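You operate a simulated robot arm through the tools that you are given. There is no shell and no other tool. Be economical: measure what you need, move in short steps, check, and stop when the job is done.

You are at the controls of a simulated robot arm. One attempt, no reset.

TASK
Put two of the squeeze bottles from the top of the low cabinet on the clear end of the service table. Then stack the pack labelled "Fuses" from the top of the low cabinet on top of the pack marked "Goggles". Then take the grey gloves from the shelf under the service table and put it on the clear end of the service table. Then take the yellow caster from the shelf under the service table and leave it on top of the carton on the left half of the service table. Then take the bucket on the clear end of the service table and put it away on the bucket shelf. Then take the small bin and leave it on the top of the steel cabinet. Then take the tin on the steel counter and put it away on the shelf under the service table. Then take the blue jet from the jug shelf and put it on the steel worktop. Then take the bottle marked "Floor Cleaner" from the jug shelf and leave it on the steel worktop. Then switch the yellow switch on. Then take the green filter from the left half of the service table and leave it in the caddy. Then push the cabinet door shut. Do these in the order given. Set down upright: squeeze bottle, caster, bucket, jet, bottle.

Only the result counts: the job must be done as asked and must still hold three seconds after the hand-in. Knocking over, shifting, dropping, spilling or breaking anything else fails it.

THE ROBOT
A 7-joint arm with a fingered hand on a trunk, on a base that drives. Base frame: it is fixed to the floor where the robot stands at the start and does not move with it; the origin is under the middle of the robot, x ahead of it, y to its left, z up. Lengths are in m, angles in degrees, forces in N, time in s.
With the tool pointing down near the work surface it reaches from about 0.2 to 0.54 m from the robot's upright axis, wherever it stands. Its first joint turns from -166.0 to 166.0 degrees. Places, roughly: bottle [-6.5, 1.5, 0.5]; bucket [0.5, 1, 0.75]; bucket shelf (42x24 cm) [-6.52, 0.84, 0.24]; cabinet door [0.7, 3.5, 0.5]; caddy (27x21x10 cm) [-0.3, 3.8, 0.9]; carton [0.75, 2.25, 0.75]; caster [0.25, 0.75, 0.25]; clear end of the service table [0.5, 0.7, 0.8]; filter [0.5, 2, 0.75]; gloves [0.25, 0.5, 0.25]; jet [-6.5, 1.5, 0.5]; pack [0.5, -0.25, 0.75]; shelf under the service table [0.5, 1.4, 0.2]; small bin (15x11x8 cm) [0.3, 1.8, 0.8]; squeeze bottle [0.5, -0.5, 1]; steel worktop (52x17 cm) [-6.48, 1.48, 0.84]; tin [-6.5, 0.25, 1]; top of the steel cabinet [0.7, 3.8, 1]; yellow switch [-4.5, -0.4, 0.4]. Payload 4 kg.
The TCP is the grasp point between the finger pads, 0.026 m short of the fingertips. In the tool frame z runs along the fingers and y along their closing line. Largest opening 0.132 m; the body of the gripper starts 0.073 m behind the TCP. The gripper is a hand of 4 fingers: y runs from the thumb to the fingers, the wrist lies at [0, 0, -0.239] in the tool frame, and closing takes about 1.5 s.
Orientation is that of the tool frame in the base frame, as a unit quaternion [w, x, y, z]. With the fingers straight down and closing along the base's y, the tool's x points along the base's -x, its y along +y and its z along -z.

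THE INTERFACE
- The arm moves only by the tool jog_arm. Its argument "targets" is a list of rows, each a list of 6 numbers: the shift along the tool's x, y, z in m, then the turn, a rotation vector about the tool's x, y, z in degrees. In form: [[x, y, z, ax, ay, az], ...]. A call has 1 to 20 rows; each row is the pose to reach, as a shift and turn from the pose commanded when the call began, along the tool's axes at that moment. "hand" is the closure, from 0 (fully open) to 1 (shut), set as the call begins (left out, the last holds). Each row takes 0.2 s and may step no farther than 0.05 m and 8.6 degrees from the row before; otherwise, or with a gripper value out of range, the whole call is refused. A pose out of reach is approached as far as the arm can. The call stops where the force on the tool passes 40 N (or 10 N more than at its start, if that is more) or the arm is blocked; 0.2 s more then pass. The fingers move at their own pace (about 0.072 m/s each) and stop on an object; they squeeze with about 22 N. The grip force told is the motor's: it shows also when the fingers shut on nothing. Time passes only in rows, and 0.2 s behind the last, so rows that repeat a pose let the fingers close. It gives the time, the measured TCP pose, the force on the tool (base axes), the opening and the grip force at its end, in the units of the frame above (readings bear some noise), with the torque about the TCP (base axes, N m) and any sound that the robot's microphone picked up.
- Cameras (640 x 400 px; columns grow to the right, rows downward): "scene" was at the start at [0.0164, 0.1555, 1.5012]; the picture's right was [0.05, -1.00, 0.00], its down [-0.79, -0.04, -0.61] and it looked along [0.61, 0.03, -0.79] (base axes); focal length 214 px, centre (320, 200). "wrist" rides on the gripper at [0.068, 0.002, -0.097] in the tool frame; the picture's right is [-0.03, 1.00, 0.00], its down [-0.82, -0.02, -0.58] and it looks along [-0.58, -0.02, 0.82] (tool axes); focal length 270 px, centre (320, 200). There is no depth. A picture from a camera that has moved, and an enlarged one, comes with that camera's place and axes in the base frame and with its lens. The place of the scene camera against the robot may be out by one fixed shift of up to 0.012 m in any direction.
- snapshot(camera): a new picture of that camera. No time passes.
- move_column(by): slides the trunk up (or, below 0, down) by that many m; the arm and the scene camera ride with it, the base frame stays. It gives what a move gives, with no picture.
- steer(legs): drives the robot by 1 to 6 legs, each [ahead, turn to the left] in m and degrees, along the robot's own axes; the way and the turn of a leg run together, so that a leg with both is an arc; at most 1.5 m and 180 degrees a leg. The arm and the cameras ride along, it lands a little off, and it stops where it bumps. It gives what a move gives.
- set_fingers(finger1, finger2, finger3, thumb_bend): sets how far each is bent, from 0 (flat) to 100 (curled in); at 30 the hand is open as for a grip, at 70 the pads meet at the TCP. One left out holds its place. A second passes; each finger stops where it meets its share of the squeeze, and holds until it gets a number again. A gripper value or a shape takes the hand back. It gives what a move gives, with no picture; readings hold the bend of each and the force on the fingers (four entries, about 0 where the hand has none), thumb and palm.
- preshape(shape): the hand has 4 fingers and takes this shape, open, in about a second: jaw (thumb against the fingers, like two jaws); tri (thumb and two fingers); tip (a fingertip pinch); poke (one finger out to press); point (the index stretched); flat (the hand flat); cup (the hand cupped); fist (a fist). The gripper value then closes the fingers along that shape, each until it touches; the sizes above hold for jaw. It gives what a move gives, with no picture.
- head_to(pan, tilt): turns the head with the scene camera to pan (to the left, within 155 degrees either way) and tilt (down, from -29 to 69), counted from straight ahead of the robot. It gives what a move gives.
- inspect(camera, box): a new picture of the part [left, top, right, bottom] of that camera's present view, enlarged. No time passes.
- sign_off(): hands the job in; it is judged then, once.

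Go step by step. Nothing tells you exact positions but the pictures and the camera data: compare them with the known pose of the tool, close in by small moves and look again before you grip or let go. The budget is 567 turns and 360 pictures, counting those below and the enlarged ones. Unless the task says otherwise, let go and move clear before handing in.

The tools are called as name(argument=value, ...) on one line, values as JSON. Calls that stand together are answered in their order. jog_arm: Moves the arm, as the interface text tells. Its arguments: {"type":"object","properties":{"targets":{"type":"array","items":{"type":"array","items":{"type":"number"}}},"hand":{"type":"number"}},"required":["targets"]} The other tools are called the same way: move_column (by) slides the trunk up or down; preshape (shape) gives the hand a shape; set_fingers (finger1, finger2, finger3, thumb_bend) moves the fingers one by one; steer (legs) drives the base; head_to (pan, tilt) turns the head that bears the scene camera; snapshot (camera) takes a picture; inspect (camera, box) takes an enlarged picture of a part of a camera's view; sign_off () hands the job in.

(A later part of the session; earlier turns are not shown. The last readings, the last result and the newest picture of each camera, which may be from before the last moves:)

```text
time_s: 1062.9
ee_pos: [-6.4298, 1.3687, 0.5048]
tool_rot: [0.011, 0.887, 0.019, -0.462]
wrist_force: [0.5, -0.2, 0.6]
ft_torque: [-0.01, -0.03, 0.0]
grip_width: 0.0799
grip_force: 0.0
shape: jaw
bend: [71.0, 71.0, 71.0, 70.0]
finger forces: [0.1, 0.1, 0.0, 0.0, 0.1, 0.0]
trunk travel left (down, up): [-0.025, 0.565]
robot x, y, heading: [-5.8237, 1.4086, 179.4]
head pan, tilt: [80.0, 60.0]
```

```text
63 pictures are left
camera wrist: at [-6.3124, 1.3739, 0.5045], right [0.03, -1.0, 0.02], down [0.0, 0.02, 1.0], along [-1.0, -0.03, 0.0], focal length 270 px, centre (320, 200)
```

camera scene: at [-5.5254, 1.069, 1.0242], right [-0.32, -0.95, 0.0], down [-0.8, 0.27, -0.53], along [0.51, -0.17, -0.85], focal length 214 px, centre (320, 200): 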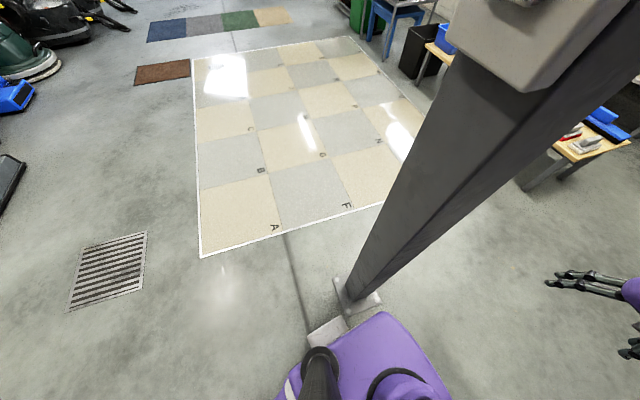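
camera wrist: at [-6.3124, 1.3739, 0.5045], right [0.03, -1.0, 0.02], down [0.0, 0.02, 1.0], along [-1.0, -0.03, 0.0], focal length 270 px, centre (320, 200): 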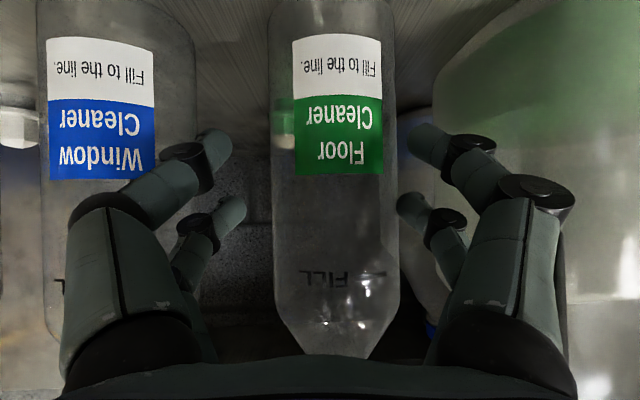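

jog_arm(targets=[[-0.0086, 0.003, 0.0123, 0, 0, 0], [-0.0086, 0.003, 0.0123, 0, 0, 0]])

jog_arm(targets=[[0, 0, 0, 0, 0, 0], [0, 0, 0, 0, 0, 0], [0, 0, 0, 0, 0, 0], [0, 0, 0, 0, 0, 0], [0, 0, 0, 0, 0, 0]], hand=1)

move_column(by=0.04)

steer(legs=[[-0.3, 0]])

move_column(by=0.4)

move_column(by=0.08)

snapshot(camera="wrist")

```text
time_s: 1063.5
ee_pos: [-6.4447, 1.366, 0.5055]
tool_rot: [0.011, 0.887, 0.02, -0.462]
wrist_force: [-0.4, -0.3, 0.1]
ft_torque: [0.02, 0.01, 0.01]
grip_width: 0.0799
grip_force: 0.0
shape: jaw
bend: [71.0, 71.0, 71.0, 70.0]
finger forces: [0.0, 0.1, 0.0, 0.0, 0.0, 0.0]
trunk travel left (down, up): [-0.025, 0.565]
robot x, y, heading: [-5.8256, 1.4072, 179.6]
head pan, tilt: [80.0, 60.0]
```

```text
time_s: 1064.7
ee_pos: [-6.4444, 1.3663, 0.506]
tool_rot: [0.011, 0.887, 0.019, -0.462]
wrist_force: [0.0, 0.0, 0.4]
ft_torque: [0.0, 0.0, 0.0]
grip_width: 0.0
grip_force: 22.2
shape: jaw
bend: [60.0, 79.0, 79.0, 70.0]
finger forces: [0.1, 0.0, 0.0, 0.0, 0.1, 0.1]
trunk travel left (down, up): [-0.025, 0.565]
robot x, y, heading: [-5.8227, 1.4088, 179.8]
head pan, tilt: [80.0, 60.0]
```

```text
time_s: 1065.5
ee_pos: [-6.4449, 1.3664, 0.5462]
tool_rot: [0.011, 0.887, 0.02, -0.461]
wrist_force: [1.0, -0.4, -0.9]
ft_torque: [0.04, 0.0, 0.01]
grip_width: 0.0
grip_force: 22.5
shape: jaw
bend: [60.0, 79.0, 79.0, 70.0]
finger forces: [0.1, 0.1, 0.0, 0.0, 0.0, 0.0]
trunk travel left (down, up): [-0.065, 0.525]
robot x, y, heading: [-5.8255, 1.4057, 179.4]
head pan, tilt: [80.0, 60.0]
```

```text
time_s: 1067.6
ee_pos: [-6.1421, 1.3641, 0.5462]
tool_rot: [0.011, 0.887, 0.02, -0.462]
wrist_force: [-1.1, 0.1, -0.2]
ft_torque: [-0.01, 0.0, 0.02]
grip_width: 0.0002
grip_force: 22.3
shape: jaw
bend: [60.0, 79.0, 79.0, 70.0]
finger forces: [0.1, 0.1, 0.0, 0.1, 0.0, 0.0]
trunk travel left (down, up): [-0.065, 0.525]
robot x, y, heading: [-5.523, 1.4032, 179.8]
head pan, tilt: [80.0, 60.0]
```

```text
time_s: 1071.4
ee_pos: [-6.143, 1.3644, 0.9453]
tool_rot: [0.012, 0.887, 0.02, -0.462]
wrist_force: [0.0, 0.1, -0.5]
ft_torque: [0.01, 0.03, -0.01]
grip_width: 0.0
grip_force: 22.3
shape: jaw
bend: [60.0, 79.0, 79.0, 70.0]
finger forces: [0.0, 0.0, 0.0, 0.1, 0.0, 0.0]
trunk travel left (down, up): [-0.465, 0.125]
robot x, y, heading: [-5.521, 1.404, 179.6]
head pan, tilt: [80.0, 60.0]
```

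```text
time_s: 1072.6
ee_pos: [-6.1422, 1.3632, 1.0268]
tool_rot: [0.011, 0.887, 0.02, -0.461]
wrist_force: [-0.5, 0.4, -0.1]
ft_torque: [0.01, 0.01, 0.03]
grip_width: 0.0002
grip_force: 21.7
shape: jaw
bend: [60.0, 79.0, 79.0, 70.0]
finger forces: [0.0, 0.0, 0.0, 0.2, 0.0, 0.0]
trunk travel left (down, up): [-0.545, 0.045]
robot x, y, heading: [-5.5221, 1.4056, 179.7]
head pan, tilt: [80.0, 60.0]
```

```text
62 pictures are left
camera wrist: at [-6.0249, 1.368, 1.0238], right [0.03, -1.0, 0.02], down [0.0, 0.02, 1.0], along [-1.0, -0.03, 0.0], focal length 270 px, centre (320, 200)
```

wrist: 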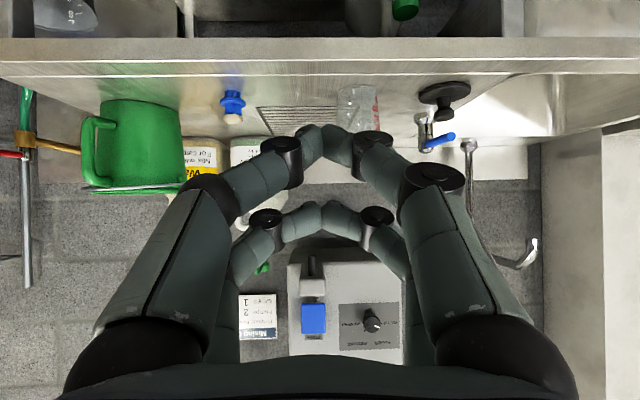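

The grip missed the bottle (it slid out). Lower and look at the shelf.

jog_arm(targets=[[0, 0, 0, 0, 0, 0], [0, 0, 0, 0, 0, 0], [0, 0, 0, 0, 0, 0]], hand=0.3)

move_column(by=-0.4)

move_column(by=-0.08)

snapshot(camera="wrist")

```text
time_s: 1073.4
ee_pos: [-6.1427, 1.364, 1.0253]
tool_rot: [0.011, 0.887, 0.019, -0.462]
wrist_force: [0.1, -0.1, 0.9]
ft_torque: [0.02, -0.01, 0.01]
grip_width: 0.0921
grip_force: 0.1
shape: jaw
bend: [68.0, 68.0, 68.0, 58.0]
finger forces: [0.0, 0.0, 0.0, 0.0, 0.0, 0.0]
trunk travel left (down, up): [-0.545, 0.045]
robot x, y, heading: [-5.5209, 1.4064, 179.7]
head pan, tilt: [80.0, 60.0]
```

```text
time_s: 1077.2
ee_pos: [-6.1428, 1.364, 0.6254]
tool_rot: [0.011, 0.887, 0.02, -0.462]
wrist_force: [1.3, -0.5, -0.2]
ft_torque: [-0.02, 0.02, 0.01]
grip_width: 0.0921
grip_force: 0.0
shape: jaw
bend: [68.0, 68.0, 68.0, 58.0]
finger forces: [0.0, 0.0, 0.1, 0.0, 0.0, 0.1]
trunk travel left (down, up): [-0.145, 0.445]
robot x, y, heading: [-5.5201, 1.4064, 179.7]
head pan, tilt: [80.0, 60.0]
```

```text
time_s: 1078.4
ee_pos: [-6.1417, 1.3643, 0.5458]
tool_rot: [0.012, 0.887, 0.021, -0.461]
wrist_force: [-0.1, -0.8, -0.9]
ft_torque: [-0.02, 0.01, 0.01]
grip_width: 0.0922
grip_force: 0.0
shape: jaw
bend: [68.0, 68.0, 68.0, 58.0]
finger forces: [0.1, 0.0, 0.0, 0.0, 0.1, 0.1]
trunk travel left (down, up): [-0.065, 0.525]
robot x, y, heading: [-5.5185, 1.4057, 179.5]
head pan, tilt: [80.0, 60.0]
```

```text
61 pictures are left
camera wrist: at [-6.0249, 1.368, 0.5439], right [0.03, -1.0, 0.02], down [0.0, 0.02, 1.0], along [-1.0, -0.03, 0.0], focal length 270 px, centre (320, 200)
```

wrist: 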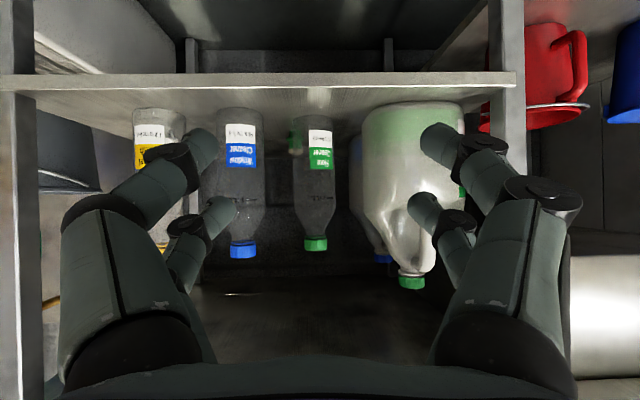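

The bottle still stands, pushed ~5 cm back (≈(-6.51,1.364)). Approach again, deeper this time.

move_column(by=-0.04)

jog_arm(targets=[[0, -0.002, 0, 0, 0, 0], [0, -0.002, 0, 0, 0, 0]], hand=0.33)

steer(legs=[[0.35, 0]])

snapshot(camera="wrist")

```text
time_s: 1079.2
ee_pos: [-6.1424, 1.3623, 0.5065]
tool_rot: [0.012, 0.887, 0.02, -0.462]
wrist_force: [0.8, 0.1, 0.7]
ft_torque: [0.03, 0.0, 0.04]
grip_width: 0.092
grip_force: 0.1
shape: jaw
bend: [68.0, 68.0, 68.0, 58.0]
finger forces: [0.0, 0.1, 0.0, 0.1, 0.0, 0.0]
trunk travel left (down, up): [-0.025, 0.565]
robot x, y, heading: [-5.5268, 1.4066, 179.4]
head pan, tilt: [80.0, 60.0]
```

```text
time_s: 1079.8
ee_pos: [-6.1418, 1.3649, 0.5063]
tool_rot: [0.013, 0.887, 0.021, -0.462]
wrist_force: [0.6, -0.2, -0.4]
ft_torque: [0.02, 0.0, -0.02]
grip_width: 0.0884
grip_force: 0.1
shape: jaw
bend: [69.0, 69.0, 69.0, 62.0]
finger forces: [0.1, 0.0, 0.0, 0.1, 0.1, 0.0]
trunk travel left (down, up): [-0.025, 0.565]
robot x, y, heading: [-5.5218, 1.4041, 179.5]
head pan, tilt: [80.0, 60.0]
```

```text
time_s: 1082.1
ee_pos: [-6.4885, 1.3666, 0.5066]
tool_rot: [0.012, 0.887, 0.02, -0.462]
wrist_force: [-0.2, -0.2, 0.7]
ft_torque: [-0.01, 0.02, -0.02]
grip_width: 0.0887
grip_force: 0.0
shape: jaw
bend: [69.0, 69.0, 69.0, 62.0]
finger forces: [0.1, 0.0, 0.0, 0.0, 0.0, 0.1]
trunk travel left (down, up): [-0.025, 0.565]
robot x, y, heading: [-5.8688, 1.4067, 179.3]
head pan, tilt: [80.0, 60.0]
```

```text
60 pictures are left
camera wrist: at [-6.3711, 1.3713, 0.5042], right [0.03, -1.0, 0.02], down [0.0, 0.02, 1.0], along [-1.0, -0.03, 0.0], focal length 270 px, centre (320, 200)
```

wrist: 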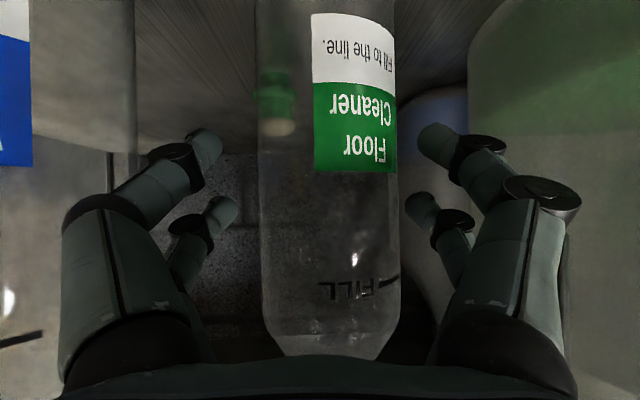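

jog_arm(targets=[[-0.007, 0.001, 0.01, 0, 0, 0], [-0.0144, 0.002, 0.0205, 0, 0, 0]])

jog_arm(targets=[[0, 0, 0, 0, 0, 0], [0, 0, 0, 0, 0, 0], [0, 0, 0, 0, 0, 0], [0, 0, 0, 0, 0, 0], [0, 0, 0, 0, 0, 0]], hand=1)

```text
time_s: 1082.7
ee_pos: [-6.514, 1.3654, 0.5069]
tool_rot: [0.012, 0.887, 0.021, -0.462]
wrist_force: [0.7, 0.3, -0.3]
ft_torque: [-0.02, 0.02, 0.0]
grip_width: 0.0886
grip_force: 0.1
shape: jaw
bend: [69.0, 69.0, 69.0, 62.0]
finger forces: [0.1, 0.1, 0.0, 0.0, 0.0, 0.0]
trunk travel left (down, up): [-0.025, 0.565]
robot x, y, heading: [-5.8682, 1.4076, 179.7]
head pan, tilt: [80.0, 60.0]
```

```text
time_s: 1083.9
ee_pos: [-6.5136, 1.3632, 0.5064]
tool_rot: [0.012, 0.887, 0.021, -0.461]
wrist_force: [0.7, 1.4, 2.1]
ft_torque: [0.04, -0.16, -0.01]
grip_width: 0.0655
grip_force: 22.7
shape: jaw
bend: [73.0, 73.0, 73.0, 70.0]
finger forces: [20.0, 19.8, 19.8, 0.1, 20.6, 0.0]
trunk travel left (down, up): [-0.025, 0.565]
robot x, y, heading: [-5.8678, 1.4108, 179.8]
head pan, tilt: [80.0, 60.0]
```

Gripped well now. Lift, back out, raise, shift to y≈1.41 for placing left of the jet.

move_column(by=0.035)

steer(legs=[[-0.36, 0]])

move_column(by=0.4)

move_column(by=0.07)

jog_arm(targets=[[0, -0.024, 0, 0, 0, 0], [0, -0.048, 0, 0, 0, 0]])

steer(legs=[[0.29, 0]])

snapshot(camera="wrist")

```text
time_s: 1084.7
ee_pos: [-6.514, 1.364, 0.542]
tool_rot: [0.012, 0.887, 0.021, -0.462]
wrist_force: [0.0, -0.3, 0.0]
ft_torque: [0.02, -0.01, 0.0]
grip_width: 0.0649
grip_force: 21.7
shape: jaw
bend: [73.0, 73.0, 73.0, 70.0]
finger forces: [19.9, 19.5, 18.7, 0.1, 20.2, 0.1]
trunk travel left (down, up): [-0.06, 0.53]
robot x, y, heading: [-5.865, 1.4062, 179.7]
head pan, tilt: [80.0, 60.0]
```

```text
time_s: 1087.0
ee_pos: [-6.1547, 1.3622, 0.5412]
tool_rot: [0.011, 0.887, 0.02, -0.462]
wrist_force: [-0.2, -0.1, 0.4]
ft_torque: [0.0, 0.02, -0.01]
grip_width: 0.065
grip_force: 21.3
shape: jaw
bend: [73.0, 73.0, 73.0, 70.0]
finger forces: [19.9, 19.5, 18.7, 0.0, 20.3, 0.0]
trunk travel left (down, up): [-0.06, 0.53]
robot x, y, heading: [-5.5096, 1.4018, 180.1]
head pan, tilt: [80.0, 60.0]
```

```text
time_s: 1090.8
ee_pos: [-6.1553, 1.3633, 0.9419]
tool_rot: [0.012, 0.887, 0.021, -0.461]
wrist_force: [0.3, -0.4, -1.0]
ft_torque: [0.0, -0.03, -0.03]
grip_width: 0.0649
grip_force: 22.1
shape: jaw
bend: [73.0, 73.0, 73.0, 70.0]
finger forces: [19.9, 19.3, 18.6, 0.0, 20.2, 0.0]
trunk travel left (down, up): [-0.46, 0.13]
robot x, y, heading: [-5.5089, 1.4043, 179.8]
head pan, tilt: [80.0, 60.0]
```

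```text
time_s: 1091.9
ee_pos: [-6.1556, 1.3632, 1.0113]
tool_rot: [0.012, 0.887, 0.02, -0.462]
wrist_force: [0.1, -0.4, -0.6]
ft_torque: [0.01, 0.0, 0.02]
grip_width: 0.0651
grip_force: 22.3
shape: jaw
bend: [73.0, 73.0, 73.0, 70.0]
finger forces: [19.9, 19.4, 18.6, 0.0, 20.3, 0.0]
trunk travel left (down, up): [-0.53, 0.06]
robot x, y, heading: [-5.5111, 1.4057, 179.2]
head pan, tilt: [80.0, 60.0]
```

```text
time_s: 1092.5
ee_pos: [-6.1587, 1.4124, 1.0125]
tool_rot: [0.011, 0.887, 0.019, -0.461]
wrist_force: [0.6, 0.3, -0.1]
ft_torque: [0.0, 0.01, -0.02]
grip_width: 0.0651
grip_force: 21.8
shape: jaw
bend: [73.0, 73.0, 73.0, 70.0]
finger forces: [20.0, 19.2, 18.3, 0.0, 20.3, 0.1]
trunk travel left (down, up): [-0.53, 0.06]
robot x, y, heading: [-5.5082, 1.4032, 179.7]
head pan, tilt: [80.0, 60.0]
```

```text
time_s: 1094.5
ee_pos: [-6.4474, 1.4142, 1.0135]
tool_rot: [0.012, 0.887, 0.02, -0.462]
wrist_force: [0.1, 0.7, -1.0]
ft_torque: [-0.01, -0.02, -0.02]
grip_width: 0.0651
grip_force: 21.7
shape: jaw
bend: [73.0, 73.0, 73.0, 70.0]
finger forces: [20.0, 19.2, 18.3, 0.1, 20.3, 0.0]
trunk travel left (down, up): [-0.53, 0.06]
robot x, y, heading: [-5.8005, 1.4079, 179.6]
head pan, tilt: [80.0, 60.0]
```

```text
59 pictures are left
camera wrist: at [-6.3292, 1.4184, 1.0111], right [0.03, -1.0, 0.02], down [0.0, 0.02, 1.0], along [-1.0, -0.03, 0.0], focal length 270 px, centre (320, 200)
```

wrist: 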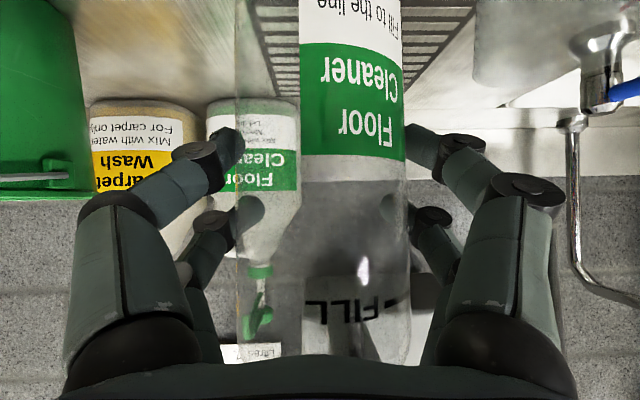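

move_column(by=-0.05)

move_column(by=-0.004)

move_column(by=-0.004)

```text
time_s: 1095.4
ee_pos: [-6.4463, 1.4143, 0.9624]
tool_rot: [0.011, 0.887, 0.019, -0.462]
wrist_force: [0.2, -0.3, -0.7]
ft_torque: [0.0, 0.02, 0.03]
grip_width: 0.065
grip_force: 21.5
shape: jaw
bend: [73.0, 73.0, 73.0, 70.0]
finger forces: [20.0, 19.3, 18.3, 0.0, 20.3, 0.0]
trunk travel left (down, up): [-0.48, 0.11]
robot x, y, heading: [-5.7954, 1.4059, 179.3]
head pan, tilt: [80.0, 60.0]
```

```text
time_s: 1095.9
ee_pos: [-6.4468, 1.416, 0.9593]
tool_rot: [0.011, 0.887, 0.019, -0.462]
wrist_force: [-0.2, 0.1, -0.2]
ft_torque: [0.0, 0.0, -0.02]
grip_width: 0.065
grip_force: 21.8
shape: jaw
bend: [73.0, 73.0, 73.0, 70.0]
finger forces: [19.9, 19.2, 18.4, 0.1, 20.3, 0.0]
trunk travel left (down, up): [-0.476, 0.114]
robot x, y, heading: [-5.7932, 1.4069, 179.4]
head pan, tilt: [80.0, 60.0]
```

```text
time_s: 1096.5
ee_pos: [-6.4477, 1.4142, 0.9572]
tool_rot: [0.012, 0.886, 0.019, -0.463]
wrist_force: [-2.7, -0.5, 9.9]
ft_torque: [0.07, 0.03, 0.01]
grip_width: 0.0653
grip_force: 22.1
shape: jaw
bend: [73.0, 73.0, 73.0, 70.0]
finger forces: [20.2, 21.8, 21.2, 0.0, 21.1, 0.0]
trunk travel left (down, up): [-0.472, 0.118]
robot x, y, heading: [-5.7957, 1.4032, 179.6]
head pan, tilt: [80.0, 60.0]
```

Touchdown. Release narrowly and back straight out.

jog_arm(targets=[[0, 0, 0, 0, 0, 0], [0, 0, 0, 0, 0, 0], [0, 0, 0, 0, 0, 0], [0, 0, 0, 0, 0, 0]], hand=0.34)

steer(legs=[[-0.3, 0]])

head_to(pan=0, tilt=40)

snapshot(camera="wrist")

```text
time_s: 1097.5
ee_pos: [-6.4466, 1.4154, 0.9554]
tool_rot: [0.012, 0.887, 0.02, -0.461]
wrist_force: [0.2, -1.2, 0.0]
ft_torque: [0.03, 0.02, 0.01]
grip_width: 0.087
grip_force: 0.1
shape: jaw
bend: [70.0, 70.0, 70.0, 63.0]
finger forces: [0.0, 0.1, 0.0, 0.0, 0.0, 0.0]
trunk travel left (down, up): [-0.472, 0.118]
robot x, y, heading: [-5.7988, 1.4046, 179.5]
head pan, tilt: [80.0, 60.0]
```

```text
time_s: 1099.6
ee_pos: [-6.1338, 1.416, 0.9548]
tool_rot: [0.009, 0.887, 0.015, -0.461]
wrist_force: [-0.6, -0.5, 0.2]
ft_torque: [-0.01, -0.02, -0.02]
grip_width: 0.0867
grip_force: 0.0
shape: jaw
bend: [70.0, 70.0, 70.0, 63.0]
finger forces: [0.0, 0.0, 0.0, 0.0, 0.0, 0.1]
trunk travel left (down, up): [-0.472, 0.118]
robot x, y, heading: [-5.4811, 1.4041, 179.0]
head pan, tilt: [80.0, 60.0]
```

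```text
time_s: 1101.1
ee_pos: [-6.1339, 1.4168, 0.955]
tool_rot: [0.008, 0.887, 0.014, -0.462]
wrist_force: [0.4, 0.7, 0.4]
ft_torque: [0.0, 0.01, -0.01]
grip_width: 0.0866
grip_force: 0.0
shape: jaw
bend: [70.0, 70.0, 70.0, 63.0]
finger forces: [0.0, 0.1, 0.1, 0.1, 0.1, 0.1]
trunk travel left (down, up): [-0.472, 0.118]
robot x, y, heading: [-5.4818, 1.401, 178.9]
head pan, tilt: [0.0, 40.0]
```

```text
58 pictures are left
camera wrist: at [-6.0151, 1.4197, 0.9533], right [0.02, -1.0, 0.02], down [0.0, 0.02, 1.0], along [-1.0, -0.02, 0.0], focal length 270 px, centre (320, 200)
```

wrist: 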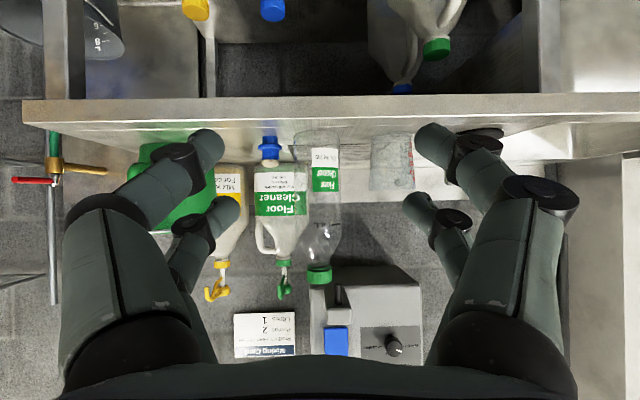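

Both the jet and the Floor Cleaner bottle stand on the worktop. Next the yellow switch near (-4.5,-0.4,0.4). Drive over and look.

move_column(by=0.11)

steer(legs=[[-0.75, 0], [0, 92], [0.8, 0]])

head_to(pan=10, tilt=50)

snapshot(camera="scene")

```text
time_s: 1102.5
ee_pos: [-6.1338, 1.4176, 1.0645]
tool_rot: [0.008, 0.887, 0.014, -0.462]
wrist_force: [1.3, -0.4, -0.4]
ft_torque: [0.0, 0.02, 0.02]
grip_width: 0.0868
grip_force: 0.0
shape: jaw
bend: [70.0, 70.0, 70.0, 63.0]
finger forces: [0.0, 0.0, 0.0, 0.0, 0.0, 0.0]
trunk travel left (down, up): [-0.582, 0.008]
robot x, y, heading: [-5.4873, 1.4043, 179.0]
head pan, tilt: [0.0, 40.0]
```

```text
time_s: 1114.8
ee_pos: [-4.6253, -0.0317, 1.0641]
tool_rot: [0.348, 0.584, 0.668, -0.302]
wrist_force: [0.9, 0.0, -0.2]
ft_torque: [0.01, -0.04, -0.04]
grip_width: 0.0868
grip_force: 0.1
shape: jaw
bend: [70.0, 70.0, 70.0, 63.0]
finger forces: [0.0, 0.0, 0.0, 0.0, 0.0, 0.0]
trunk travel left (down, up): [-0.582, 0.008]
robot x, y, heading: [-4.6737, 0.6185, -85.4]
head pan, tilt: [0.0, 40.0]
```

```text
time_s: 1115.5
ee_pos: [-4.6242, -0.0314, 1.0649]
tool_rot: [0.348, 0.584, 0.668, -0.303]
wrist_force: [0.0, 0.7, -0.4]
ft_torque: [-0.02, -0.01, -0.01]
grip_width: 0.0867
grip_force: 0.1
shape: jaw
bend: [70.0, 70.0, 70.0, 63.0]
finger forces: [0.0, 0.0, 0.0, 0.0, 0.1, 0.1]
trunk travel left (down, up): [-0.582, 0.008]
robot x, y, heading: [-4.6745, 0.6191, -85.2]
head pan, tilt: [10.0, 50.0]
```

```text
57 pictures are left
camera scene: at [-4.5061, 0.6128, 1.6105], right [-0.97, -0.25, 0.0], down [-0.19, 0.74, -0.64], along [0.16, -0.62, -0.77], focal length 214 px, centre (320, 200)
```

scene: 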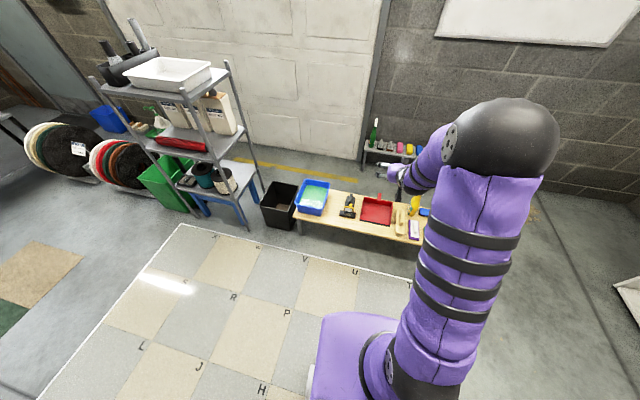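

inspect(camera="scene", box=[290, 170, 440, 250])

```text
4.27 times, centred on (365, 210) of scene
camera zoom: at [-4.5061, 0.6128, 1.6105], right [-0.97, -0.25, 0.0], down [-0.19, 0.74, -0.64], along [0.16, -0.62, -0.77], focal length 915 px, centre (128, 157)
```

zoom: 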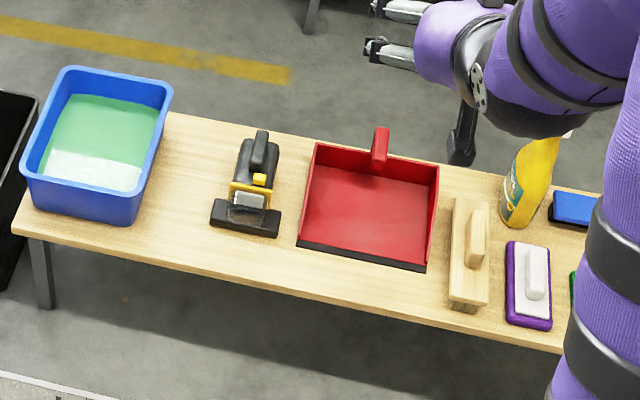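

A device on the bench has a yellow button at about (-4.48,-0.31,0.48). Move closer with the hand vertical for a detailed look.

jog_arm(targets=[[0, 0, -0.01, 0, 7.75, 0], [0, 0, -0.02, 0, 15.5, 0], [0, 0, -0.03, 0, 23.3, 0], [0, 0, -0.04, 0, 31, 0], [0, 0, -0.06, 0, 38.8, 0], [0, 0, -0.08, 0, 46.5, 0], [0, 0, -0.1, 0, 54.3, 0]])

steer(legs=[[0, 10], [0.38, 0], [0, -14]])

move_column(by=-0.35)

snapshot(camera="wrist")

```text
time_s: 1117.1
ee_pos: [-4.6352, 0.0513, 1.1225]
tool_rot: [0.005, 0.658, 0.753, -0.002]
wrist_force: [0.1, -0.9, 0.4]
ft_torque: [-0.02, -0.02, 0.0]
grip_width: 0.0871
grip_force: 0.1
shape: jaw
bend: [70.0, 70.0, 70.0, 63.0]
finger forces: [0.1, 0.0, 0.0, 0.0, 0.1, 0.1]
trunk travel left (down, up): [-0.582, 0.008]
robot x, y, heading: [-4.6737, 0.6167, -85.5]
head pan, tilt: [10.0, 50.0]
```

```text
time_s: 1121.2
ee_pos: [-4.5863, -0.324, 1.1224]
tool_rot: [0.005, 0.687, 0.726, -0.004]
wrist_force: [0.0, -0.7, 0.8]
ft_torque: [-0.03, 0.01, 0.0]
grip_width: 0.0869
grip_force: 0.0
shape: jaw
bend: [70.0, 70.0, 70.0, 63.0]
finger forces: [0.1, 0.1, 0.0, 0.0, 0.0, 0.0]
trunk travel left (down, up): [-0.582, 0.008]
robot x, y, heading: [-4.5806, 0.2449, -90.1]
head pan, tilt: [10.0, 50.0]
```

```text
time_s: 1124.6
ee_pos: [-4.5858, -0.3238, 0.7734]
tool_rot: [0.005, 0.688, 0.726, -0.003]
wrist_force: [-0.8, -0.3, 0.7]
ft_torque: [-0.01, -0.01, 0.01]
grip_width: 0.087
grip_force: 0.1
shape: jaw
bend: [70.0, 70.0, 70.0, 63.0]
finger forces: [0.1, 0.0, 0.1, 0.1, 0.1, 0.0]
trunk travel left (down, up): [-0.232, 0.358]
robot x, y, heading: [-4.5785, 0.2433, -90.0]
head pan, tilt: [10.0, 50.0]
```

```text
55 pictures are left
camera wrist: at [-4.5889, -0.2545, 0.8676], right [1.0, 0.03, 0.0], down [0.02, -0.81, 0.59], along [0.02, -0.59, -0.81], focal length 270 px, centre (320, 200)
```

wrist: 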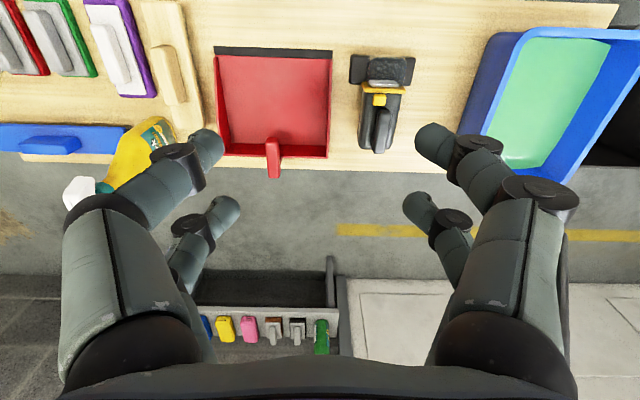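

inspect(camera="wrist", box=[335, 35, 435, 165])

```text
3.08 times, centred on (385, 100) of wrist
camera zoom: at [-4.5889, -0.2545, 0.8676], right [1.0, 0.03, 0.0], down [0.02, -0.81, 0.59], along [0.02, -0.59, -0.81], focal length 832 px, centre (120, 508)
```

zoom: 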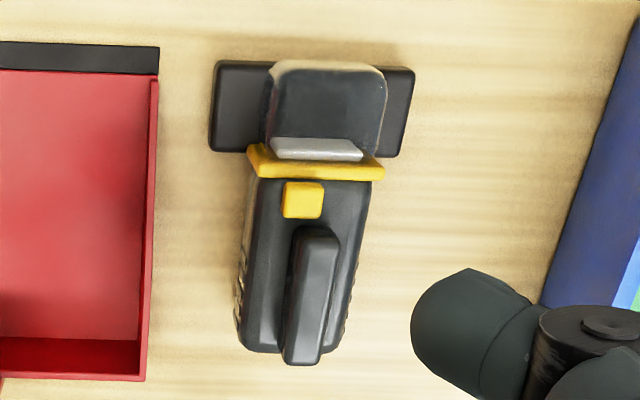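

The switch is a small yellow button at about (-4.478,-0.391,0.372) on a hand vacuum. Use the poke shape and see where the finger tip is.

preshape(shape="poke")

jog_arm(targets=[[0.02, 0.036, 0, 0, 0, 0], [0.04, 0.072, 0, 0, 0, 0], [0.06, 0.108, 0, 0, 0, 0]])

move_column(by=-0.2)

snapshot(camera="wrist")

```text
time_s: 1125.5
ee_pos: [-4.5867, -0.3251, 0.7714]
tool_rot: [0.005, 0.687, 0.727, -0.003]
wrist_force: [0.6, 0.5, -0.1]
ft_torque: [0.02, 0.03, 0.01]
grip_width: 0.0
grip_force: 0.1
shape: poke
bend: [100.0, 100.0, 100.0, 34.0]
finger forces: [0.0, 0.0, 0.0, 0.1, 0.0, 0.1]
trunk travel left (down, up): [-0.232, 0.358]
robot x, y, heading: [-4.578, 0.2464, -90.3]
head pan, tilt: [10.0, 50.0]
```

```text
time_s: 1126.3
ee_pos: [-4.4812, -0.2607, 0.7759]
tool_rot: [0.005, 0.688, 0.726, -0.003]
wrist_force: [0.4, -0.8, 0.3]
ft_torque: [-0.03, -0.01, -0.03]
grip_width: 0.0
grip_force: 0.2
shape: poke
bend: [100.0, 100.0, 100.0, 34.0]
finger forces: [0.0, 0.0, 0.0, 0.0, 0.0, 0.1]
trunk travel left (down, up): [-0.232, 0.358]
robot x, y, heading: [-4.5832, 0.2384, -90.0]
head pan, tilt: [10.0, 50.0]
```

```text
time_s: 1128.5
ee_pos: [-4.4798, -0.2602, 0.5754]
tool_rot: [0.005, 0.687, 0.727, -0.003]
wrist_force: [0.3, 0.0, 0.4]
ft_torque: [0.05, -0.01, 0.0]
grip_width: 0.0
grip_force: 0.0
shape: poke
bend: [100.0, 100.0, 100.0, 34.0]
finger forces: [0.0, 0.1, 0.0, 0.1, 0.0, 0.0]
trunk travel left (down, up): [-0.032, 0.558]
robot x, y, heading: [-4.58, 0.2415, -89.8]
head pan, tilt: [10.0, 50.0]
```

```text
53 pictures are left
camera wrist: at [-4.483, -0.1897, 0.6696], right [1.0, 0.03, 0.0], down [0.02, -0.81, 0.59], along [0.02, -0.59, -0.81], focal length 270 px, centre (320, 200)
```

wrist: 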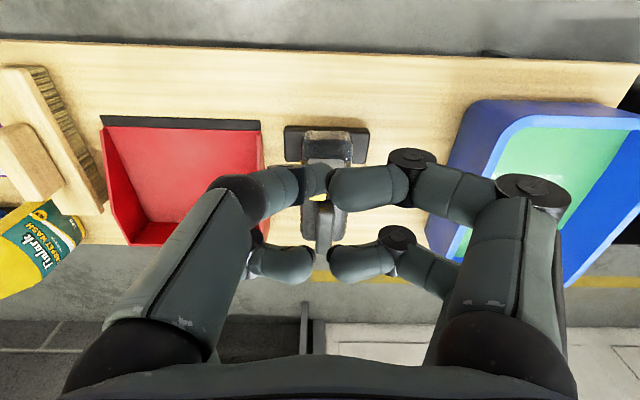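

I'll instead use the closed jaw tilted 50° forward so the near fingertips press the button while the rest stays higher.

preshape(shape="jaw")

jog_arm(targets=[[-0.018, 0, 0.015, 0, -7.2, 0], [-0.036, -0.001, 0.03, 0, -14.4, 0], [-0.054, -0.002, 0.045, 0, -21.5, 0], [-0.072, -0.003, 0.06, 0, -28.6, 0], [-0.09, -0.004, 0.075, 0, -35.8, 0], [-0.109, -0.005, 0.085, 0, -43, 0], [-0.127, -0.005, 0.09, 0, -50, 0], [-0.127, -0.005, 0.09, 0, -50, 0]], hand=1)

snapshot(camera="wrist")

```text
time_s: 1129.4
ee_pos: [-4.4802, -0.2593, 0.5738]
tool_rot: [0.005, 0.687, 0.726, -0.003]
wrist_force: [-0.1, -0.7, -0.2]
ft_torque: [-0.01, -0.01, -0.04]
grip_width: 0.1317
grip_force: 0.2
shape: jaw
bend: [30.0, 30.0, 30.0, 30.0]
finger forces: [0.0, 0.1, 0.0, 0.0, 0.1, 0.1]
trunk travel left (down, up): [-0.032, 0.558]
robot x, y, heading: [-4.5829, 0.242, -90.0]
head pan, tilt: [10.0, 50.0]
```

```text
time_s: 1131.2
ee_pos: [-4.475, -0.3883, 0.4874]
tool_rot: [0.313, 0.62, 0.657, -0.293]
wrist_force: [-0.3, 0.0, -0.1]
ft_torque: [0.01, 0.0, 0.05]
grip_width: 0.0
grip_force: 21.8
shape: jaw
bend: [62.0, 63.0, 63.0, 70.0]
finger forces: [0.0, 0.0, 0.0, 0.0, 0.1, 0.1]
out of reach, approached as far as the arm can: row 6
trunk travel left (down, up): [-0.032, 0.558]
robot x, y, heading: [-4.5778, 0.2445, -90.0]
head pan, tilt: [10.0, 50.0]
```

```text
52 pictures are left
camera wrist: at [-4.4808, -0.2699, 0.4946], right [1.0, 0.04, 0.02], down [-0.02, -0.07, 1.0], along [0.04, -1.0, -0.07], focal length 270 px, centre (320, 200)
```

wrist: 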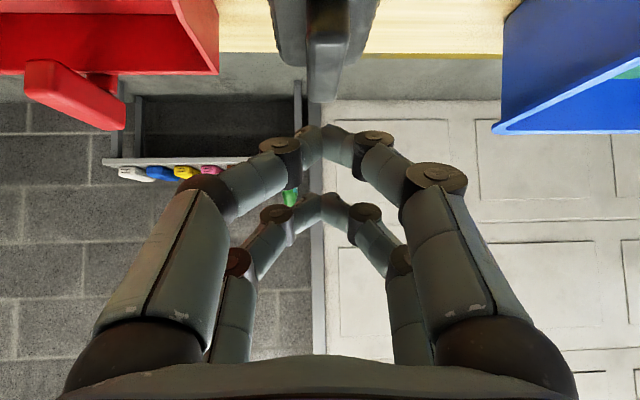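

jog_arm(targets=[[0.017, 0.003, 0.014, 0, 0, 0], [0.034, 0.003, 0.0283, 0, 0, 0], [0.046, 0.003, 0.0386, 0, 0, 0]])

jog_arm(targets=[[0.0031, 0, 0.0026, 0, 0, 0], [0.0061, 0, 0.0051, 0, 0, 0], [0.0092, 0, 0.0077, 0, 0, 0]])

```text
time_s: 1132.0
ee_pos: [-4.474, -0.3884, 0.4264]
tool_rot: [0.312, 0.621, 0.656, -0.293]
wrist_force: [0.1, 0.1, 0.3]
ft_torque: [0.03, 0.01, -0.02]
grip_width: 0.0
grip_force: 22.1
shape: jaw
bend: [62.0, 63.0, 63.0, 70.0]
finger forces: [0.0, 0.1, 0.0, 0.1, 0.0, 0.1]
trunk travel left (down, up): [-0.032, 0.558]
robot x, y, heading: [-4.576, 0.2444, -89.9]
head pan, tilt: [10.0, 50.0]
```

```text
time_s: 1132.8
ee_pos: [-4.473, -0.3919, 0.4238]
tool_rot: [0.32, 0.62, 0.652, -0.297]
wrist_force: [0.1, 6.4, 19.1]
ft_torque: [0.03, -0.01, -0.04]
grip_width: 0.0
grip_force: 22.6
shape: jaw
bend: [66.0, 63.0, 63.0, 70.0]
finger forces: [0.1, 0.0, 0.1, 0.0, 0.0, 0.0]
trunk travel left (down, up): [-0.032, 0.558]
robot x, y, heading: [-4.5833, 0.2424, -90.0]
head pan, tilt: [10.0, 50.0]
stopped in row 3: the force on the tool passed its limit at 44 N (the readings are from after the stop); the commanded pose is now the measured one
```

jog_arm(targets=[[-0.02, 0, -0.017, 0, 0, 0], [-0.046, 0, -0.038, 0, 0, 0]])

inspect(camera="scene", box=[290, 110, 430, 210])

```text
time_s: 1133.4
ee_pos: [-4.4735, -0.3891, 0.4791]
tool_rot: [0.317, 0.621, 0.653, -0.296]
wrist_force: [-0.4, 0.1, 0.4]
ft_torque: [-0.01, -0.01, 0.0]
grip_width: 0.0
grip_force: 22.0
shape: jaw
bend: [64.0, 63.0, 63.0, 70.0]
finger forces: [0.0, 0.0, 0.0, 0.1, 0.0, 0.1]
trunk travel left (down, up): [-0.032, 0.558]
robot x, y, heading: [-4.5817, 0.2432, -90.0]
head pan, tilt: [10.0, 50.0]
```

```text
4.00 times, centred on (360, 160) of scene
camera zoom: at [-4.412, 0.2259, 1.0603], right [-0.98, -0.17, 0.0], down [-0.13, 0.75, -0.64], along [0.11, -0.63, -0.77], focal length 858 px, centre (160, 360)
```

zoom: 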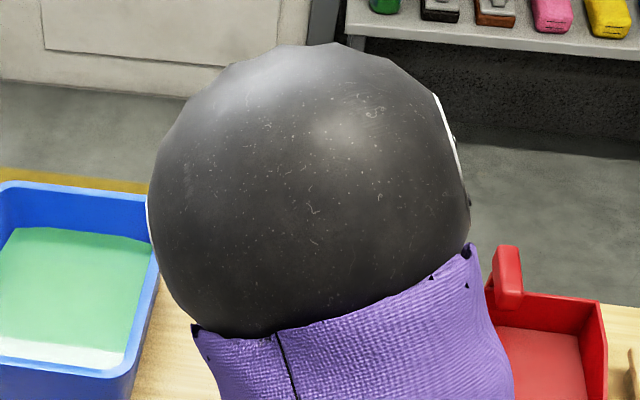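

jog_arm(targets=[[0.02, 0, -0.045, 0, 8, 0], [0.04, 0, -0.085, 0, 16, 0], [0.055, 0, -0.115, 0, 24, 0], [0.066, 0, -0.141, 0, 30, 0]])

inspect(camera="wrist", box=[240, 60, 420, 200])

```text
time_s: 1134.4
ee_pos: [-4.4838, -0.2376, 0.5168]
tool_rot: [0.137, 0.676, 0.714, -0.125]
wrist_force: [-0.6, 0.2, 0.1]
ft_torque: [0.0, 0.0, -0.01]
grip_width: 0.0001
grip_force: 22.1
shape: jaw
bend: [64.0, 63.0, 63.0, 70.0]
finger forces: [0.0, 0.1, 0.0, 0.0, 0.0, 0.0]
trunk travel left (down, up): [-0.032, 0.558]
robot x, y, heading: [-4.5788, 0.2432, -89.8]
head pan, tilt: [10.0, 50.0]
```

```text
2.86 times, centred on (330, 130) of wrist
camera zoom: at [-4.4891, -0.1396, 0.5812], right [1.0, 0.03, 0.02], down [0.0, -0.55, 0.83], along [0.04, -0.83, -0.55], focal length 772 px, centre (291, 400)
```

zoom: 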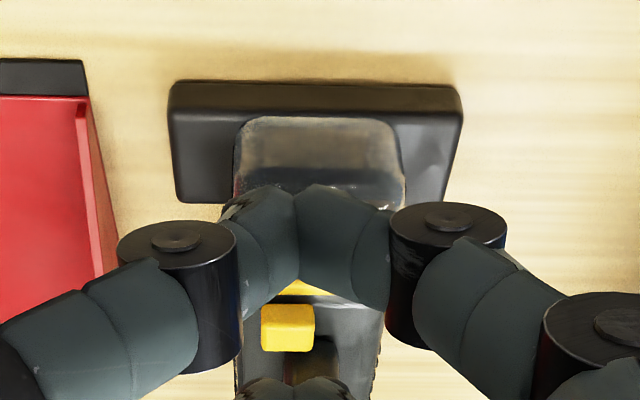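

The button is at x≈-4.478, y≈-0.39. Go back with a small correction and press again.

jog_arm(targets=[[-0.03, 0, 0.02, 0, -7.5, 0], [-0.06, -0.001, 0.045, 0, -15, 0], [-0.09, -0.002, 0.075, 0, -22.5, 0], [-0.12, -0.002, 0.104, 0, -30, 0], [-0.12, -0.002, 0.104, 0, -30, 0]])

jog_arm(targets=[[0.013, 0, 0.011, 0, 0, 0], [0.022, 0, 0.0185, 0, 0, 0], [0.0265, 0, 0.0222, 0, 0, 0], [0.0295, 0, 0.0248, 0, 0, 0], [0.0325, 0, 0.0273, 0, 0, 0]])

```text
time_s: 1135.6
ee_pos: [-4.4773, -0.3892, 0.4623]
tool_rot: [0.317, 0.62, 0.654, -0.296]
wrist_force: [-0.6, 0.4, 0.1]
ft_torque: [0.01, -0.01, 0.01]
grip_width: 0.0
grip_force: 22.2
shape: jaw
bend: [64.0, 63.0, 63.0, 70.0]
finger forces: [0.0, 0.0, 0.1, 0.0, 0.1, 0.0]
trunk travel left (down, up): [-0.032, 0.558]
robot x, y, heading: [-4.5777, 0.2394, -89.8]
head pan, tilt: [10.0, 50.0]
```

```text
time_s: 1136.8
ee_pos: [-4.4759, -0.3916, 0.4229]
tool_rot: [0.32, 0.62, 0.652, -0.296]
wrist_force: [-0.2, 1.5, 14.3]
ft_torque: [-0.07, -0.08, 0.01]
grip_width: 0.0002
grip_force: 22.3
shape: jaw
bend: [65.0, 63.0, 63.0, 70.0]
finger forces: [0.1, 0.1, 0.1, 0.0, 0.0, 0.0]
trunk travel left (down, up): [-0.032, 0.558]
robot x, y, heading: [-4.5772, 0.2402, -90.1]
head pan, tilt: [10.0, 50.0]
```

No click yet; the finger slope may be resting on the housing. I'll curl the far fingers and press more vertically with the near pair.

jog_arm(targets=[[-0.03, 0, -0.025, 0, 0, 0], [-0.052, 0, -0.044, 0, 7, 0], [-0.052, 0, -0.044, 0, 14, 0], [-0.052, 0, -0.044, 0, 21, 0], [-0.052, 0, -0.044, 0, 28, 0], [-0.052, 0, -0.044, 0, 35, 0]])

set_fingers(finger1=70, finger2=100, finger3=100, thumb_bend=70)

snapshot(camera="wrist")

```text
time_s: 1138.2
ee_pos: [-4.4757, -0.3878, 0.4902]
tool_rot: [0.105, 0.68, 0.719, -0.095]
wrist_force: [-0.3, -0.4, 0.4]
ft_torque: [-0.02, 0.01, 0.01]
grip_width: 0.0001
grip_force: 21.5
shape: jaw
bend: [64.0, 63.0, 63.0, 70.0]
finger forces: [0.0, 0.0, 0.0, 0.0, 0.1, 0.0]
trunk travel left (down, up): [-0.032, 0.558]
robot x, y, heading: [-4.5792, 0.2441, -90.0]
head pan, tilt: [10.0, 50.0]
```

```text
time_s: 1139.2
ee_pos: [-4.4764, -0.3867, 0.4889]
tool_rot: [0.105, 0.681, 0.719, -0.096]
wrist_force: [-0.5, 0.2, 0.3]
ft_torque: [-0.01, 0.01, 0.02]
grip_width: 0.001
grip_force: 0.0
shape: fingers
bend: [70.0, 73.0, 73.0, 70.0]
finger forces: [0.0, 0.0, 0.0, 0.0, 0.1, 0.0]
trunk travel left (down, up): [-0.032, 0.558]
robot x, y, heading: [-4.579, 0.2425, -90.3]
head pan, tilt: [10.0, 50.0]
```

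```text
49 pictures are left
camera wrist: at [-4.4814, -0.2943, 0.5618], right [1.0, 0.03, 0.01], down [0.01, -0.62, 0.78], along [0.03, -0.78, -0.62], focal length 270 px, centre (320, 200)
```

wrist: 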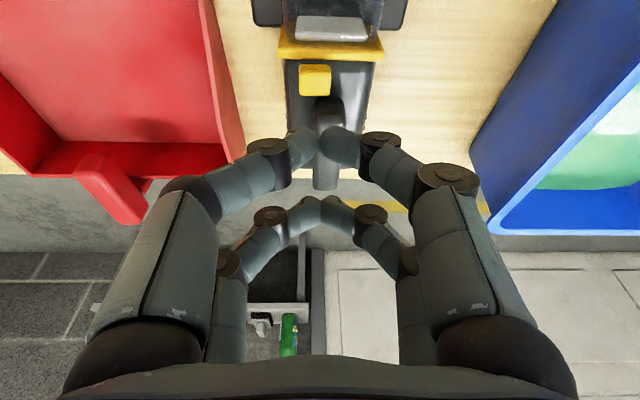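

jog_arm(targets=[[0.001, 0.001, 0.025, 0, 0, 0], [0.0025, 0.002, 0.05, 0, 0, 0], [0.0035, 0.002, 0.07, 0, 0, 0]])

jog_arm(targets=[[0.0006, 0, 0.003, 0, 0, 0], [0.0012, 0, 0.006, 0, 0, 0], [0.0018, 0, 0.009, 0, 0, 0], [0.0024, 0, 0.012, 0, 0, 0]])

```text
time_s: 1140.0
ee_pos: [-4.4713, -0.4025, 0.423]
tool_rot: [0.107, 0.68, 0.719, -0.096]
wrist_force: [-0.3, -0.4, 1.6]
ft_torque: [-0.04, -0.03, 0.02]
grip_width: 0.0008
grip_force: 0.0
shape: fingers
bend: [70.0, 74.0, 74.0, 70.0]
finger forces: [0.0, 0.1, 0.1, 0.1, 0.0, 0.0]
trunk travel left (down, up): [-0.032, 0.558]
robot x, y, heading: [-4.5832, 0.2436, -90.0]
head pan, tilt: [10.0, 50.0]
```

```text
time_s: 1140.9
ee_pos: [-4.4713, -0.4063, 0.4185]
tool_rot: [0.113, 0.68, 0.718, -0.099]
wrist_force: [-0.9, 4.0, 19.6]
ft_torque: [0.41, 0.01, -0.05]
grip_width: 0.0
grip_force: 11.5
shape: fingers
bend: [70.0, 81.0, 81.0, 72.0]
finger forces: [6.5, 0.0, 0.1, 0.0, 16.6, 0.0]
trunk travel left (down, up): [-0.032, 0.558]
robot x, y, heading: [-4.5806, 0.2469, -90.3]
head pan, tilt: [10.0, 50.0]
stopped in row 4: the force on the tool passed its limit at 43 N (the readings are from after the stop); the commanded pose is now the measured one
```

jog_arm(targets=[[0.015, 0, -0.03, 0, 0, 0], [0.03, 0, -0.06, 0, 0, 0], [0.06, 0, -0.09, 0, 0, 0]])

inspect(camera="wrist", box=[230, 20, 410, 160])

```text
time_s: 1141.7
ee_pos: [-4.4774, -0.3211, 0.4825]
tool_rot: [0.108, 0.681, 0.718, -0.098]
wrist_force: [0.0, -0.2, -0.4]
ft_torque: [0.02, -0.02, 0.02]
grip_width: 0.0012
grip_force: 0.1
shape: fingers
bend: [70.0, 88.0, 88.0, 70.0]
finger forces: [0.1, 0.1, 0.1, 0.1, 0.1, 0.1]
trunk travel left (down, up): [-0.032, 0.558]
robot x, y, heading: [-4.5782, 0.2442, -90.1]
head pan, tilt: [10.0, 50.0]
```

```text
2.86 times, centred on (320, 90) of wrist
camera zoom: at [-4.4823, -0.2272, 0.5547], right [1.0, 0.03, 0.02], down [0.01, -0.61, 0.79], along [0.04, -0.79, -0.61], focal length 772 px, centre (320, 514)
```

zoom: 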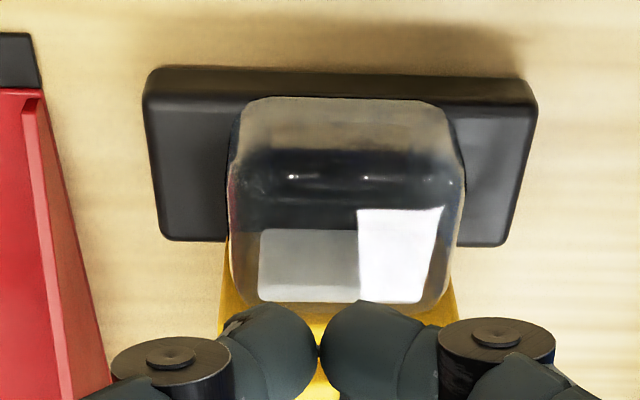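

Far fingers are curling away now; finish curling them and press again with the near pair centred on the button.

set_fingers(finger2=100, finger3=100)

jog_arm(targets=[[-0.03, -0.002, 0.01, 0, 0, 0], [-0.055, -0.004, 0.035, 0, 0, 0], [-0.0663, -0.005, 0.065, 0, 0, 0]])

jog_arm(targets=[[0.0012, 0, 0.005, 0, 0, 0], [0.0024, 0, 0.01, 0, 0, 0], [0.0036, 0, 0.014, 0, 0, 0], [0.0046, 0, 0.018, 0, 0, 0], [0.0056, 0, 0.022, 0, 0, 0]])

```text
time_s: 1142.7
ee_pos: [-4.4768, -0.3216, 0.483]
tool_rot: [0.109, 0.68, 0.719, -0.097]
wrist_force: [-0.2, -0.2, -0.4]
ft_torque: [-0.02, 0.01, -0.01]
grip_width: 0.0012
grip_force: 0.0
shape: fingers
bend: [70.0, 98.0, 98.0, 70.0]
finger forces: [0.0, 0.0, 0.0, 0.0, 0.1, 0.1]
trunk travel left (down, up): [-0.032, 0.558]
robot x, y, heading: [-4.5789, 0.2409, -90.1]
head pan, tilt: [10.0, 50.0]
```

```text
time_s: 1143.5
ee_pos: [-4.4788, -0.4039, 0.4428]
tool_rot: [0.11, 0.68, 0.719, -0.098]
wrist_force: [0.0, -0.2, -0.1]
ft_torque: [-0.01, -0.02, 0.02]
grip_width: 0.001
grip_force: 0.0
shape: fingers
bend: [70.0, 98.0, 98.0, 70.0]
finger forces: [0.0, 0.0, 0.1, 0.0, 0.0, 0.0]
trunk travel left (down, up): [-0.032, 0.558]
robot x, y, heading: [-4.577, 0.2447, -90.1]
head pan, tilt: [10.0, 50.0]
```

```text
time_s: 1144.7
ee_pos: [-4.4785, -0.4074, 0.4194]
tool_rot: [0.11, 0.68, 0.718, -0.098]
wrist_force: [0.7, 1.9, 10.0]
ft_torque: [0.2, 0.05, 0.02]
grip_width: 0.0
grip_force: 5.4
shape: fingers
bend: [70.0, 98.0, 98.0, 70.0]
finger forces: [4.2, 0.1, 0.0, 0.1, 5.6, 0.0]
trunk travel left (down, up): [-0.032, 0.558]
robot x, y, heading: [-4.5805, 0.2448, -90.2]
head pan, tilt: [10.0, 50.0]
```

jog_arm(targets=[[0.0006, 0, 0.003, 0, 0, 0], [0.0012, 0, 0.006, 0, 0, 0], [0.0018, 0, 0.009, 0, 0, 0], [0.0024, 0, 0.012, 0, 0, 0]])

```text
time_s: 1145.4
ee_pos: [-4.4762, -0.4088, 0.4198]
tool_rot: [0.115, 0.679, 0.718, -0.102]
wrist_force: [-1.5, 4.0, 19.7]
ft_torque: [0.42, 0.1, 0.05]
grip_width: 0.0001
grip_force: 12.0
shape: fingers
bend: [71.0, 98.0, 98.0, 71.0]
finger forces: [10.1, 0.0, 0.0, 0.1, 14.3, 0.0]
trunk travel left (down, up): [-0.032, 0.558]
robot x, y, heading: [-4.5811, 0.2428, -90.1]
head pan, tilt: [10.0, 50.0]
stopped in row 3: the force on the tool passed its limit at 43 N (the readings are from after the stop); the commanded pose is now the measured one
```

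The button doesn't depress under 40 N, so it may be a slider. Drag it with light pressure toward the nozzle and listen.

jog_arm(targets=[[0, 0, -0.0015, 0, 0, 0], [0.004, 0, -0.0027, 0, 0, 0], [0.008, 0, -0.0039, 0, 0, 0], [0.012, 0, -0.005, 0, 0, 0], [0.016, 0, -0.0062, 0, 0, 0]])

```text
time_s: 1146.6
ee_pos: [-4.4788, -0.3904, 0.4173]
tool_rot: [0.113, 0.679, 0.719, -0.099]
wrist_force: [0.0, 2.7, 22.7]
ft_torque: [0.3, 0.05, 0.01]
grip_width: 0.0
grip_force: 14.5
shape: fingers
bend: [71.0, 98.0, 98.0, 72.0]
finger forces: [13.2, 0.0, 0.1, 0.0, 16.1, 0.1]
trunk travel left (down, up): [-0.032, 0.558]
robot x, y, heading: [-4.5783, 0.2397, -90.2]
head pan, tilt: [10.0, 50.0]
```

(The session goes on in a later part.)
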